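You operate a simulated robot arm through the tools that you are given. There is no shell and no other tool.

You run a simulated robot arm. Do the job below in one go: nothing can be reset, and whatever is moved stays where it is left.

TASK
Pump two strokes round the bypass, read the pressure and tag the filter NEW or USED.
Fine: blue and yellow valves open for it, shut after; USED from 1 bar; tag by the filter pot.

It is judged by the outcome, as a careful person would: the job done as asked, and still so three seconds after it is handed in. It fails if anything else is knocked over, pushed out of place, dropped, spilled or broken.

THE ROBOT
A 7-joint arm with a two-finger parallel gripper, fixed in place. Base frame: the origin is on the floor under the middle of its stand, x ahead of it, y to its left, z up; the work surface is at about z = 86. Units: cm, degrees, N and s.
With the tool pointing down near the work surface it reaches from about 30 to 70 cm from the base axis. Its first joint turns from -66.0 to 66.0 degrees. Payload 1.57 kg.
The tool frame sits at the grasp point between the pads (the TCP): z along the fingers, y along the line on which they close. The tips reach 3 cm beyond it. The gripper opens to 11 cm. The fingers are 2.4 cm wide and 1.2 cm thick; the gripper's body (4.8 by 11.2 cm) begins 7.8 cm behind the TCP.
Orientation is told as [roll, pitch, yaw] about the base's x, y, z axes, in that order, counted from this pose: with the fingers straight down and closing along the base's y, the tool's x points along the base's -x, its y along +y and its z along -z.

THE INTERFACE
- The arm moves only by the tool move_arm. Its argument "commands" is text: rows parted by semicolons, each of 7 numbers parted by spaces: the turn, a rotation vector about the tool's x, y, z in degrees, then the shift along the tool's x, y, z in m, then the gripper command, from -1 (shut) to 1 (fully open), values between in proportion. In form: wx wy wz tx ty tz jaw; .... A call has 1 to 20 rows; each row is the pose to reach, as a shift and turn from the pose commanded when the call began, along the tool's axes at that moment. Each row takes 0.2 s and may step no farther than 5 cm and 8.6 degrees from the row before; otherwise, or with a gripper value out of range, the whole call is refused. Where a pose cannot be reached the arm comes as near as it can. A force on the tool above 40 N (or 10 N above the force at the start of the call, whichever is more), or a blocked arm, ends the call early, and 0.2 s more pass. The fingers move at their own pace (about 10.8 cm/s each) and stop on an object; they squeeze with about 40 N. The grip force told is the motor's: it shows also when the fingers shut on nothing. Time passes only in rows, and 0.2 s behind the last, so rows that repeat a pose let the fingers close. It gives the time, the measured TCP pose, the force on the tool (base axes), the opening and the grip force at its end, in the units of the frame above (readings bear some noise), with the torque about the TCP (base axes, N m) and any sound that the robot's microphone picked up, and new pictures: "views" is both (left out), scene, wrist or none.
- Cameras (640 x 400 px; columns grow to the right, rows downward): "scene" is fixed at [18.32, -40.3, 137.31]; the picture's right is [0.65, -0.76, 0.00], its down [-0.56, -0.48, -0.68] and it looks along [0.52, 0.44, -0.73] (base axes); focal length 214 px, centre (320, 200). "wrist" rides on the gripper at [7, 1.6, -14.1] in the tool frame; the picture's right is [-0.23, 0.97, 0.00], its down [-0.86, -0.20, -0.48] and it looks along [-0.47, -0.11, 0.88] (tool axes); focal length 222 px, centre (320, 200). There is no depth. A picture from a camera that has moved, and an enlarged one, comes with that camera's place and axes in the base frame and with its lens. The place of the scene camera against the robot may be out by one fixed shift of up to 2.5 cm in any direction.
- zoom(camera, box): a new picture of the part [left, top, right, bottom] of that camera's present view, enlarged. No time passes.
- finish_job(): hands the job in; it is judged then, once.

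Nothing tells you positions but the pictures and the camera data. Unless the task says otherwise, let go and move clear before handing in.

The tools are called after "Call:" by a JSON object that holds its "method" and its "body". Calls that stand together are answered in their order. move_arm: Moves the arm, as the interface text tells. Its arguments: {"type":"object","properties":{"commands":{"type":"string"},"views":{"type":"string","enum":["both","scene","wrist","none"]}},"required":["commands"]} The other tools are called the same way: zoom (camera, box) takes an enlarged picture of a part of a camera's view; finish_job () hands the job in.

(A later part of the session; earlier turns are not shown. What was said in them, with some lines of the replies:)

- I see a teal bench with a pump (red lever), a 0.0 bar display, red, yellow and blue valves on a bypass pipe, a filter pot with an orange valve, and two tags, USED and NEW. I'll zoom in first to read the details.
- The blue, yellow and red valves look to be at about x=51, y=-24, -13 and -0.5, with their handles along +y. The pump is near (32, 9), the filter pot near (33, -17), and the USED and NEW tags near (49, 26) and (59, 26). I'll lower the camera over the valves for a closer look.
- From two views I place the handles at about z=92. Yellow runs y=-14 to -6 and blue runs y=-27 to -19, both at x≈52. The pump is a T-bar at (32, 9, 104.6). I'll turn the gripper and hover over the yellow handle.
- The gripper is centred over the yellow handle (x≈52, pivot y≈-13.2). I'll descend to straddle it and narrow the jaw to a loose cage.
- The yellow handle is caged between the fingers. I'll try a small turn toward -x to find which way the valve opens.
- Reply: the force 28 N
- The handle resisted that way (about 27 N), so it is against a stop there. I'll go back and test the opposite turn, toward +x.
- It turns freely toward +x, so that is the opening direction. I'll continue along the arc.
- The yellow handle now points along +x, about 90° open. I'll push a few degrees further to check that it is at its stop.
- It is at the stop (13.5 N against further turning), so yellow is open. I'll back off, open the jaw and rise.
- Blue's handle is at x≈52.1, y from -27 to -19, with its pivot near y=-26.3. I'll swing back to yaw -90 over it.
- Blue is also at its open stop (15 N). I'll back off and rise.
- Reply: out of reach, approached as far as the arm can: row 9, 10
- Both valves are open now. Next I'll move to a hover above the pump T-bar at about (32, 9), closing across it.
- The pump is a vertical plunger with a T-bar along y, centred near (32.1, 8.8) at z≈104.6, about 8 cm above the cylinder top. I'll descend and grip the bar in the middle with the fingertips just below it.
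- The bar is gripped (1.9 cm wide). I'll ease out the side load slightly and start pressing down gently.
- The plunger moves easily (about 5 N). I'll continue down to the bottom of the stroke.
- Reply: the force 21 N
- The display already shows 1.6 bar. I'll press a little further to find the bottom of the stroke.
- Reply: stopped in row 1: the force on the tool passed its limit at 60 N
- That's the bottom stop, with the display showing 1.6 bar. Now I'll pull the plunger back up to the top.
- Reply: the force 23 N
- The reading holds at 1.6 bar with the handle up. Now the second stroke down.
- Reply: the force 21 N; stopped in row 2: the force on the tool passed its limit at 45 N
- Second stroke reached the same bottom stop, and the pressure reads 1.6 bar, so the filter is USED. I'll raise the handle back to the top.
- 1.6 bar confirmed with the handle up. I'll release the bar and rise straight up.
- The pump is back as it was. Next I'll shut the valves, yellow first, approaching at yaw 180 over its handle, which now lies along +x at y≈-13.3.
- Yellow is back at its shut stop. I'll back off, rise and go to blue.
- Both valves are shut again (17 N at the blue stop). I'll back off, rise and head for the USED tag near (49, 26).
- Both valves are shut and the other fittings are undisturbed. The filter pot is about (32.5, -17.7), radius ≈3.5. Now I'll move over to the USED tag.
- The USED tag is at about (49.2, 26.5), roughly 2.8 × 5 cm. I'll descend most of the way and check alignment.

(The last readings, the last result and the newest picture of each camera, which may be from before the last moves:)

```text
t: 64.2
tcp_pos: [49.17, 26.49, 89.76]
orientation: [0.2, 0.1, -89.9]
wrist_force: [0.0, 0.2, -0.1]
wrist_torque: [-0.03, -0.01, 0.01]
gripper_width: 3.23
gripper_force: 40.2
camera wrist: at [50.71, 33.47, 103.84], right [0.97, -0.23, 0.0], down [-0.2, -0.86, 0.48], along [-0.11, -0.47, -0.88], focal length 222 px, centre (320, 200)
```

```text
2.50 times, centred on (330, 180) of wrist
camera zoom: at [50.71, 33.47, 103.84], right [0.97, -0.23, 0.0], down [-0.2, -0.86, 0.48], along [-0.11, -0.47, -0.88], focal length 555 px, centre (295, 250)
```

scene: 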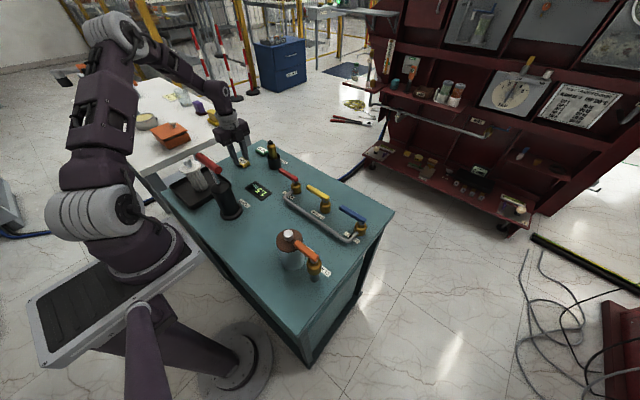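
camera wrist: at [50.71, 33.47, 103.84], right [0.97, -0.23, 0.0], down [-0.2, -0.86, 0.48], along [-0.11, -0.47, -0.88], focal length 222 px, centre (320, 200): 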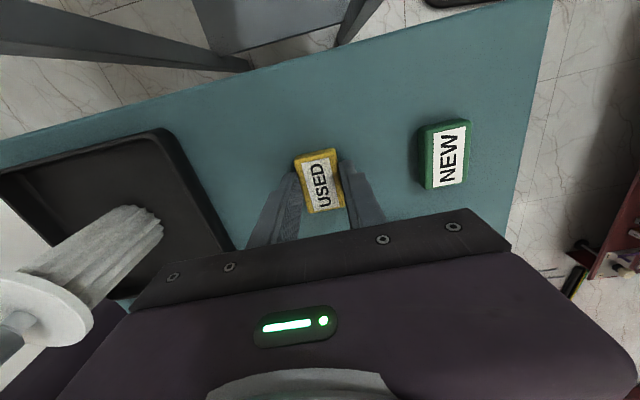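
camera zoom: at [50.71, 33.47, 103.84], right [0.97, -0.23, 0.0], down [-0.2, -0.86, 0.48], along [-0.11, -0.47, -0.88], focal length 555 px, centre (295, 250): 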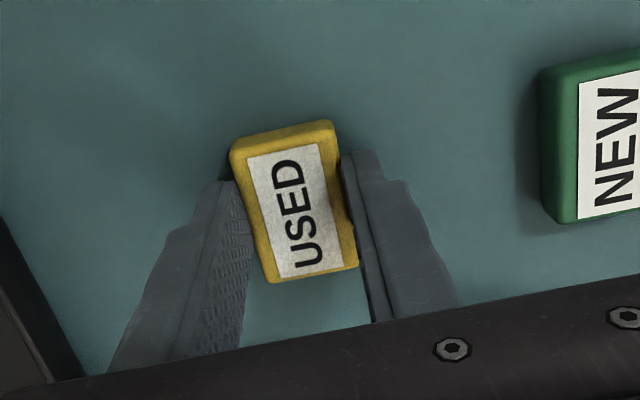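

The USED tag is held (3.2 cm, 40 N). I'll lift it clear of everything and carry it toward the filter pot.

Call:
{"method": "move_arm", "body": {"commands": "0 0 0 0 0 -0.02 -1; 0 0 0 0 0 -0.06 -1; 0 0 0 0 0 -0.1 -1; 0 0 0 0 0 -0.14 -1; 0 0 0 0 0 -0.18 -1; 0 0 0 0 0 -0.22 -1; 0 0 0 0 0 -0.24 -1; 0 0 0 0 0 -0.24 -1", "views": "wrist"}}

Call:
{"method": "move_arm", "body": {"commands": "0 0 0 -0.03 -0.01 0 -1; 0 0 0 -0.06 -0.02 0 -1; 0 0 0 -0.09 -0.03 0 -1; 0 0 0 -0.12 -0.04 0 -1; 0 0 0 -0.15 -0.05 0 -1; 0 0 0 -0.18 -0.06 0 -1; 0 0 0 -0.21 -0.07 0 -1; 0 0 0 -0.24 -0.08 0 -1; 0 0 0 -0.27 -0.1 0 -1; 0 0 0 -0.3 -0.115 0 -1; 0 0 0 -0.33 -0.13 0 -1; 0 0 0 -0.365 -0.145 0 -1; 0 0 0 -0.365 -0.145 0 -1"}}

```text
t: 66.0
tcp_pos: [48.86, 26.18, 113.91]
orientation: [0.1, 0.1, -89.8]
wrist_force: [0.5, 0.2, 0.4]
wrist_torque: [0.0, -0.02, -0.02]
gripper_width: 3.23
gripper_force: 40.5
camera wrist: at [50.4, 33.32, 127.94], right [0.97, -0.23, 0.0], down [-0.2, -0.86, 0.48], along [-0.11, -0.47, -0.88], focal length 222 px, centre (320, 200)
```

wrist: 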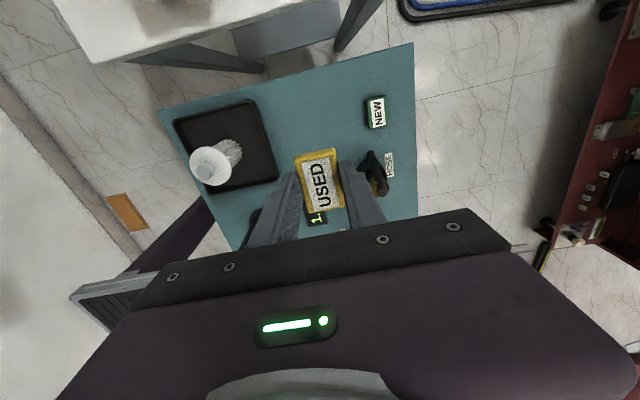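

```text
t: 68.8
tcp_pos: [34.55, -10.32, 113.79]
orientation: [0.1, 0.1, -90.0]
wrist_force: [0.3, 0.7, 0.2]
wrist_torque: [0.01, 0.02, 0.03]
gripper_width: 3.24
gripper_force: 40.5
camera wrist: at [36.07, -3.29, 127.94], right [0.97, -0.23, 0.0], down [-0.2, -0.86, 0.48], along [-0.1, -0.47, -0.88], focal length 222 px, centre (320, 200)
```

scene: 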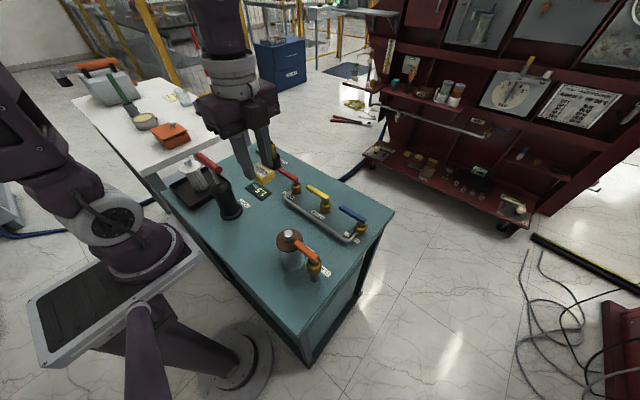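
wrist: 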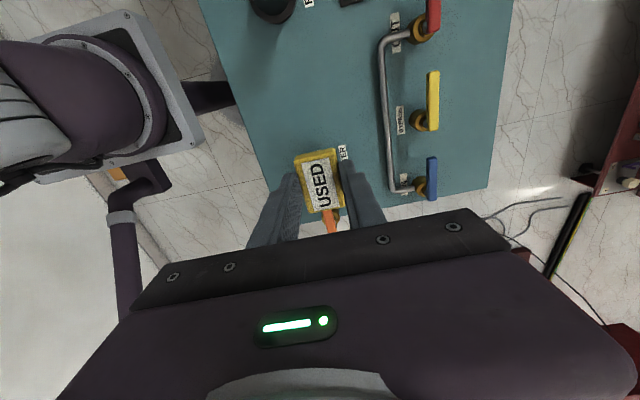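

I'm above the free spot beside the pot, about (34.5, -10.3). I'll descend to just above the bench and check the clearance.

Call:
{"method": "move_arm", "body": {"commands": "0 0 0 0 0 0.03 -1; 0 0 0 0 0 0.07 -1; 0 0 0 0 0 0.11 -1; 0 0 0 0 0 0.15 -1; 0 0 0 0 0 0.18 -1; 0 0 0 0 0 0.2 -1; 0 0 0 0 0 0.2 -1"}}

Call:
{"method": "zoom", "body": {"camera": "scene", "box": [210, 160, 350, 290]}}

Call:
{"method": "zoom", "body": {"camera": "wrist", "box": [200, 80, 440, 240]}}

```text
t: 70.4
tcp_pos: [34.44, -10.18, 93.49]
orientation: [0.2, 0.1, -90.0]
wrist_force: [-0.9, -0.1, -0.1]
wrist_torque: [0.01, 0.0, 0.01]
gripper_width: 3.25
gripper_force: 39.8
camera wrist: at [35.98, -3.21, 107.69], right [0.97, -0.23, 0.0], down [-0.2, -0.86, 0.48], along [-0.11, -0.47, -0.88], focal length 222 px, centre (320, 200)
```

scene: 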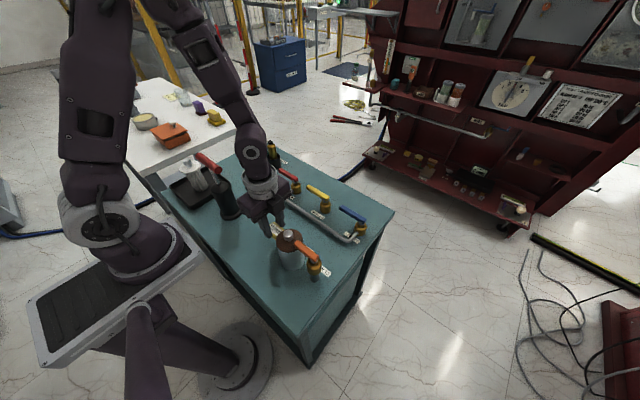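
wrist: 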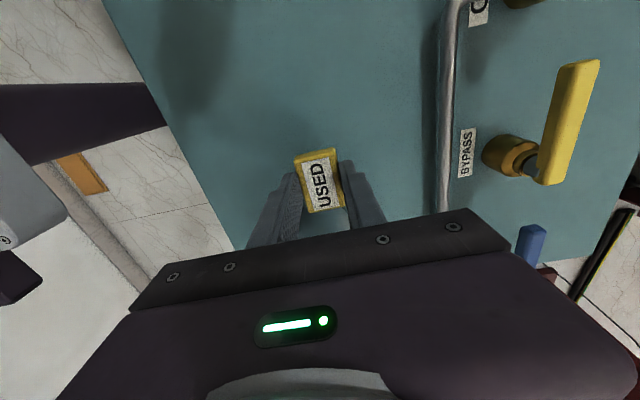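

```text
3.08 times, centred on (280, 225) of scene
camera zoom: at [18.32, -40.3, 137.31], right [0.65, -0.76, 0.0], down [-0.56, -0.48, -0.68], along [0.52, 0.44, -0.73], focal length 660 px, centre (443, 123)
```

zoom: 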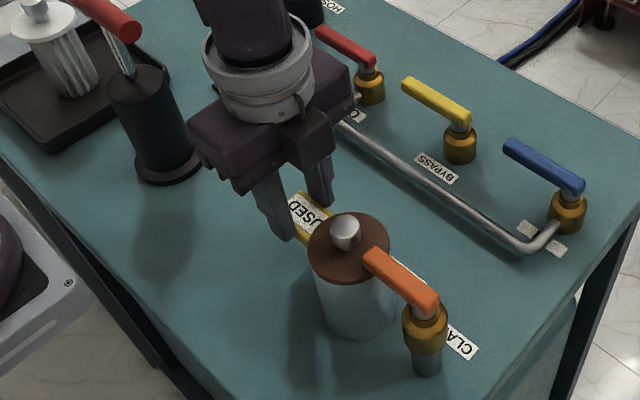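

```text
2.50 times, centred on (320, 160) of wrist
camera zoom: at [35.98, -3.21, 107.69], right [0.97, -0.23, 0.0], down [-0.2, -0.86, 0.48], along [-0.11, -0.47, -0.88], focal length 555 px, centre (320, 300)
```

zoom: 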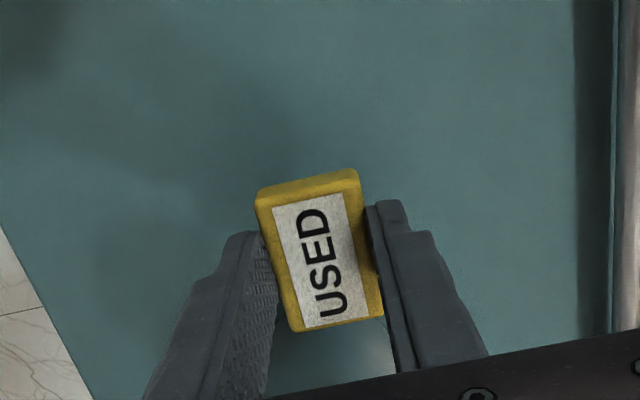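

Call:
{"method": "move_arm", "body": {"commands": "0 0 0 0 0 0.015 -1; 0 0 0 0 0 0.028 -1; 0 0 0 0 0 0.034 -1; 0 0 0 0 0 0.037 -1; 0 0 0 0 0 0.037 -1", "views": "wrist"}}

```text
t: 71.6
tcp_pos: [34.48, -10.26, 89.86]
orientation: [0.2, 0.1, -89.9]
wrist_force: [0.4, 0.3, 0.4]
wrist_torque: [-0.03, 0.02, 0.01]
gripper_width: 3.26
gripper_force: 40.0
camera wrist: at [36.18, -3.13, 104.0], right [0.97, -0.23, 0.0], down [-0.2, -0.86, 0.48], along [-0.11, -0.46, -0.88], focal length 222 px, centre (320, 200)
```

wrist: 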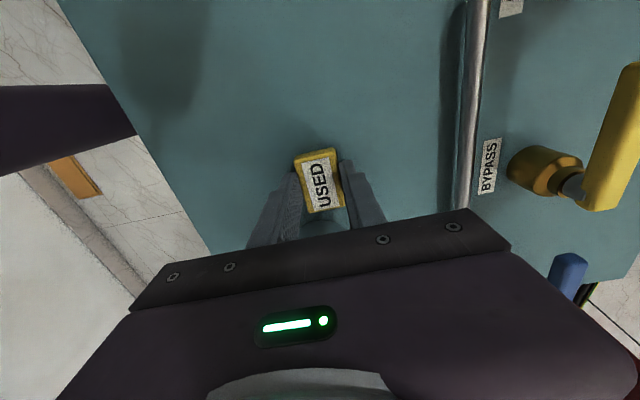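

Call:
{"method": "move_arm", "body": {"commands": "0 0 0 0 0 0.0008 -1; 0 0 0 0 0 0.0015 -1; 0 0 0 0 0 0.0015 -1", "views": "none"}}

```text
t: 72.4
tcp_pos: [34.46, -10.15, 89.75]
orientation: [0.2, 0.1, -89.9]
wrist_force: [0.5, -0.3, 7.5]
wrist_torque: [0.0, 0.07, 0.01]
gripper_width: 3.23
gripper_force: 39.9
```

The tag is touching the bench (7.5 N). I'll let go and rise.

Call:
{"method": "move_arm", "body": {"commands": "0 0 0 0 0 0 -0.3; 0 0 0 0 0 0 -0.1; 0 0 0 0 0 0 -0.1; 0 0 0 0 0 -0.02 -0.1; 0 0 0 0 0 -0.05 -0.1; 0 0 0 0 0 -0.09 -0.1; 0 0 0 0 0 -0.13 -0.1; 0 0 0 0 0 -0.17 -0.1; 0 0 0 0 0 -0.21 -0.1; 0 0 0 0 0 -0.25 -0.1; 0 0 0 0 0 -0.25 -0.1"}}

Call:
{"method": "zoom", "body": {"camera": "wrist", "box": [200, 80, 440, 240]}}

Call:
{"method": "zoom", "body": {"camera": "scene", "box": [160, 130, 400, 290]}}

```text
t: 74.8
tcp_pos: [34.4, -10.16, 115.03]
orientation: [0.2, 0.1, -89.8]
wrist_force: [0.0, 0.3, -0.1]
wrist_torque: [0.02, -0.01, 0.01]
gripper_width: 4.95
gripper_force: 0.1
camera wrist: at [36.12, -3.23, 129.08], right [0.97, -0.23, 0.0], down [-0.2, -0.86, 0.48], along [-0.11, -0.47, -0.88], focal length 222 px, centre (320, 200)
```

scene: 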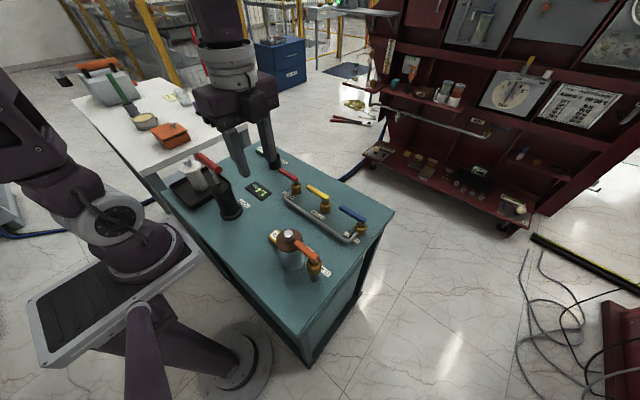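
wrist: 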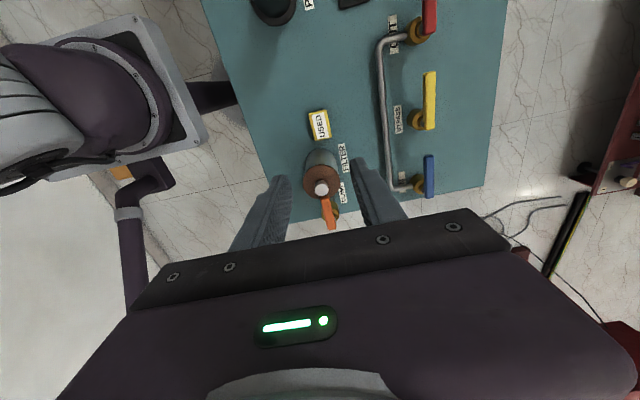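

```text
2.50 times, centred on (320, 160) of wrist
camera zoom: at [36.12, -3.23, 129.08], right [0.97, -0.23, 0.0], down [-0.2, -0.86, 0.48], along [-0.11, -0.47, -0.88], focal length 555 px, centre (320, 300)
```

zoom: 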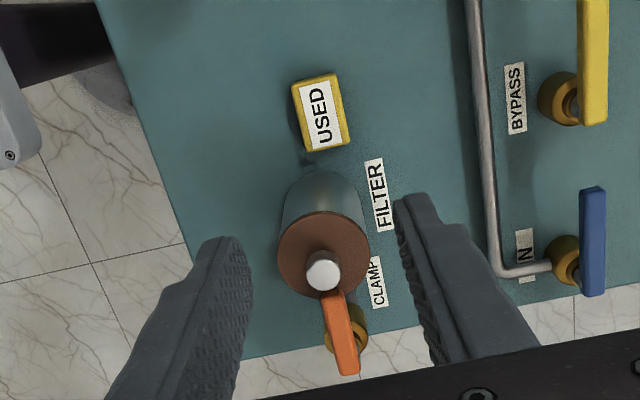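

```text
2.50 times, centred on (280, 210) of scene
camera zoom: at [18.32, -40.3, 137.31], right [0.65, -0.76, 0.0], down [-0.56, -0.48, -0.68], along [0.52, 0.44, -0.73], focal length 536 px, centre (420, 175)
```

zoom: 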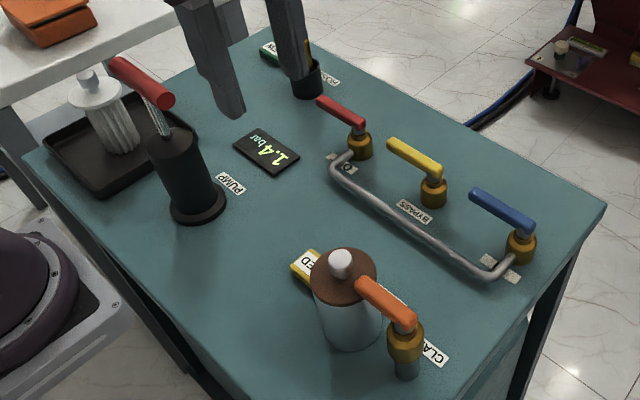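

The USED tag lies flat beside the filter pot, and the blue and yellow valves are shut and parallel to red. I'll raise the arm a little and take a last look before handing in.

Call:
{"method": "move_arm", "body": {"commands": "0 0 0 -0.01 0 -0.03 0; 0 0 0 -0.02 0 -0.06 0; 0 0 0 -0.02 0 -0.06 0"}}

Call:
{"method": "zoom", "body": {"camera": "scene", "box": [150, 120, 400, 290]}}

Call:
{"method": "zoom", "body": {"camera": "wrist", "box": [220, 40, 480, 230]}}

```text
t: 75.6
tcp_pos: [34.49, -12.24, 120.83]
orientation: [0.2, 0.1, -89.9]
wrist_force: [1.1, -0.3, 0.2]
wrist_torque: [-0.01, 0.04, 0.0]
gripper_width: 5.5
gripper_force: 0.1
camera wrist: at [36.16, -5.28, 134.95], right [0.97, -0.23, 0.0], down [-0.2, -0.86, 0.48], along [-0.11, -0.47, -0.88], focal length 222 px, centre (320, 200)
```

scene: 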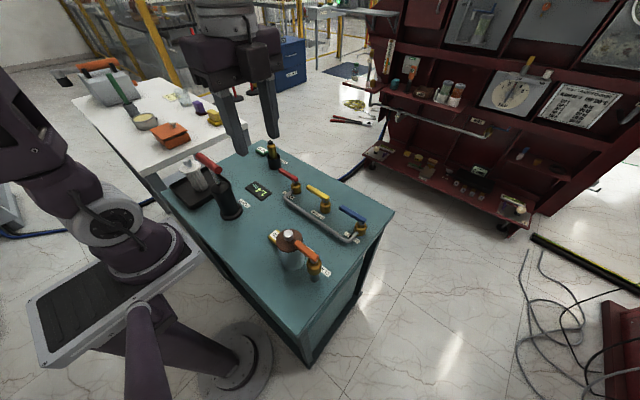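
wrist: 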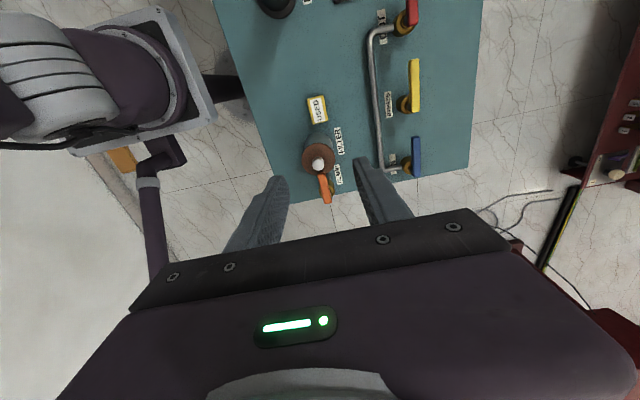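

```text
2.35 times, centred on (275, 205) of scene
camera zoom: at [18.32, -40.3, 137.31], right [0.65, -0.76, 0.0], down [-0.56, -0.48, -0.68], along [0.52, 0.44, -0.73], focal length 505 px, centre (426, 188)
```

zoom: 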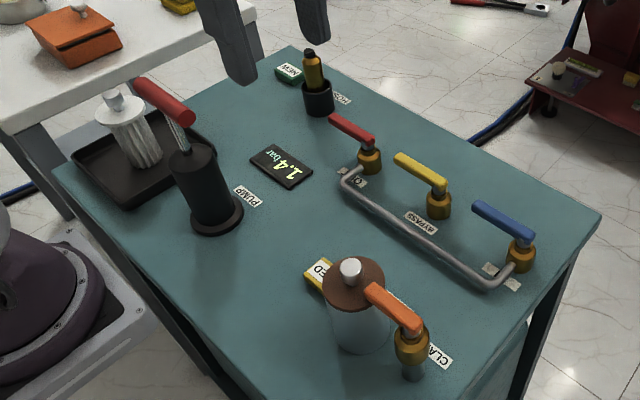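

```text
2.11 times, centred on (350, 135) of wrist
camera zoom: at [36.16, -5.28, 134.95], right [0.97, -0.23, 0.0], down [-0.2, -0.86, 0.48], along [-0.11, -0.47, -0.88], focal length 468 px, centre (257, 337)
```

zoom: 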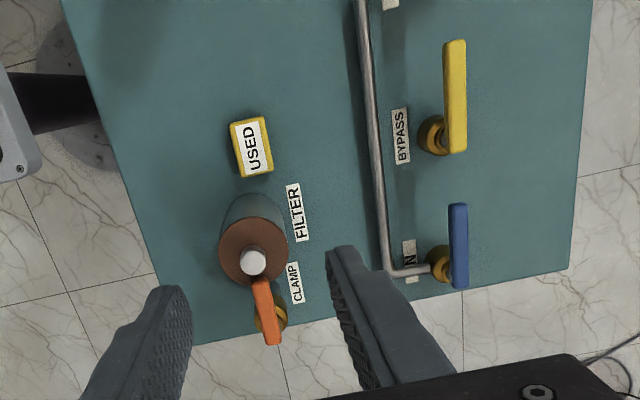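

Everything is in place. Two strokes were pumped with blue and yellow open, the gauge read 1.6 bar (above 1 bar, so USED), both valves are shut again, and the USED tag lies by the filter pot. The NEW tag, hose, clamp and red valve are untouched and the arm is clear, so I'm handing in.

Call:
{"method": "finish_job", "body": {}}

```text
The job is handed in.
```

The job is done and handed in. I pumped two full strokes with the blue and yellow valves open. The gauge read **1.6 bar**, so I tagged the filter **USED**.

- **Pressure:** it read 1.6 bar after both the first and second strokes. It has since drifted down slowly to 1.4 bar, still above the 1 bar limit.
- **Valves:** blue and yellow are shut again, both turned back to their stops.
- **Tag:** the USED tag lies flat on the bench, a couple of centimetres from the filter pot.
- **Everything else:** nothing was knocked or moved. The pump handle is back at the top, and I never touched the red valve, the clamp, the hose or the NEW tag. The gripper is empty, and the arm is raised clear of the bench.
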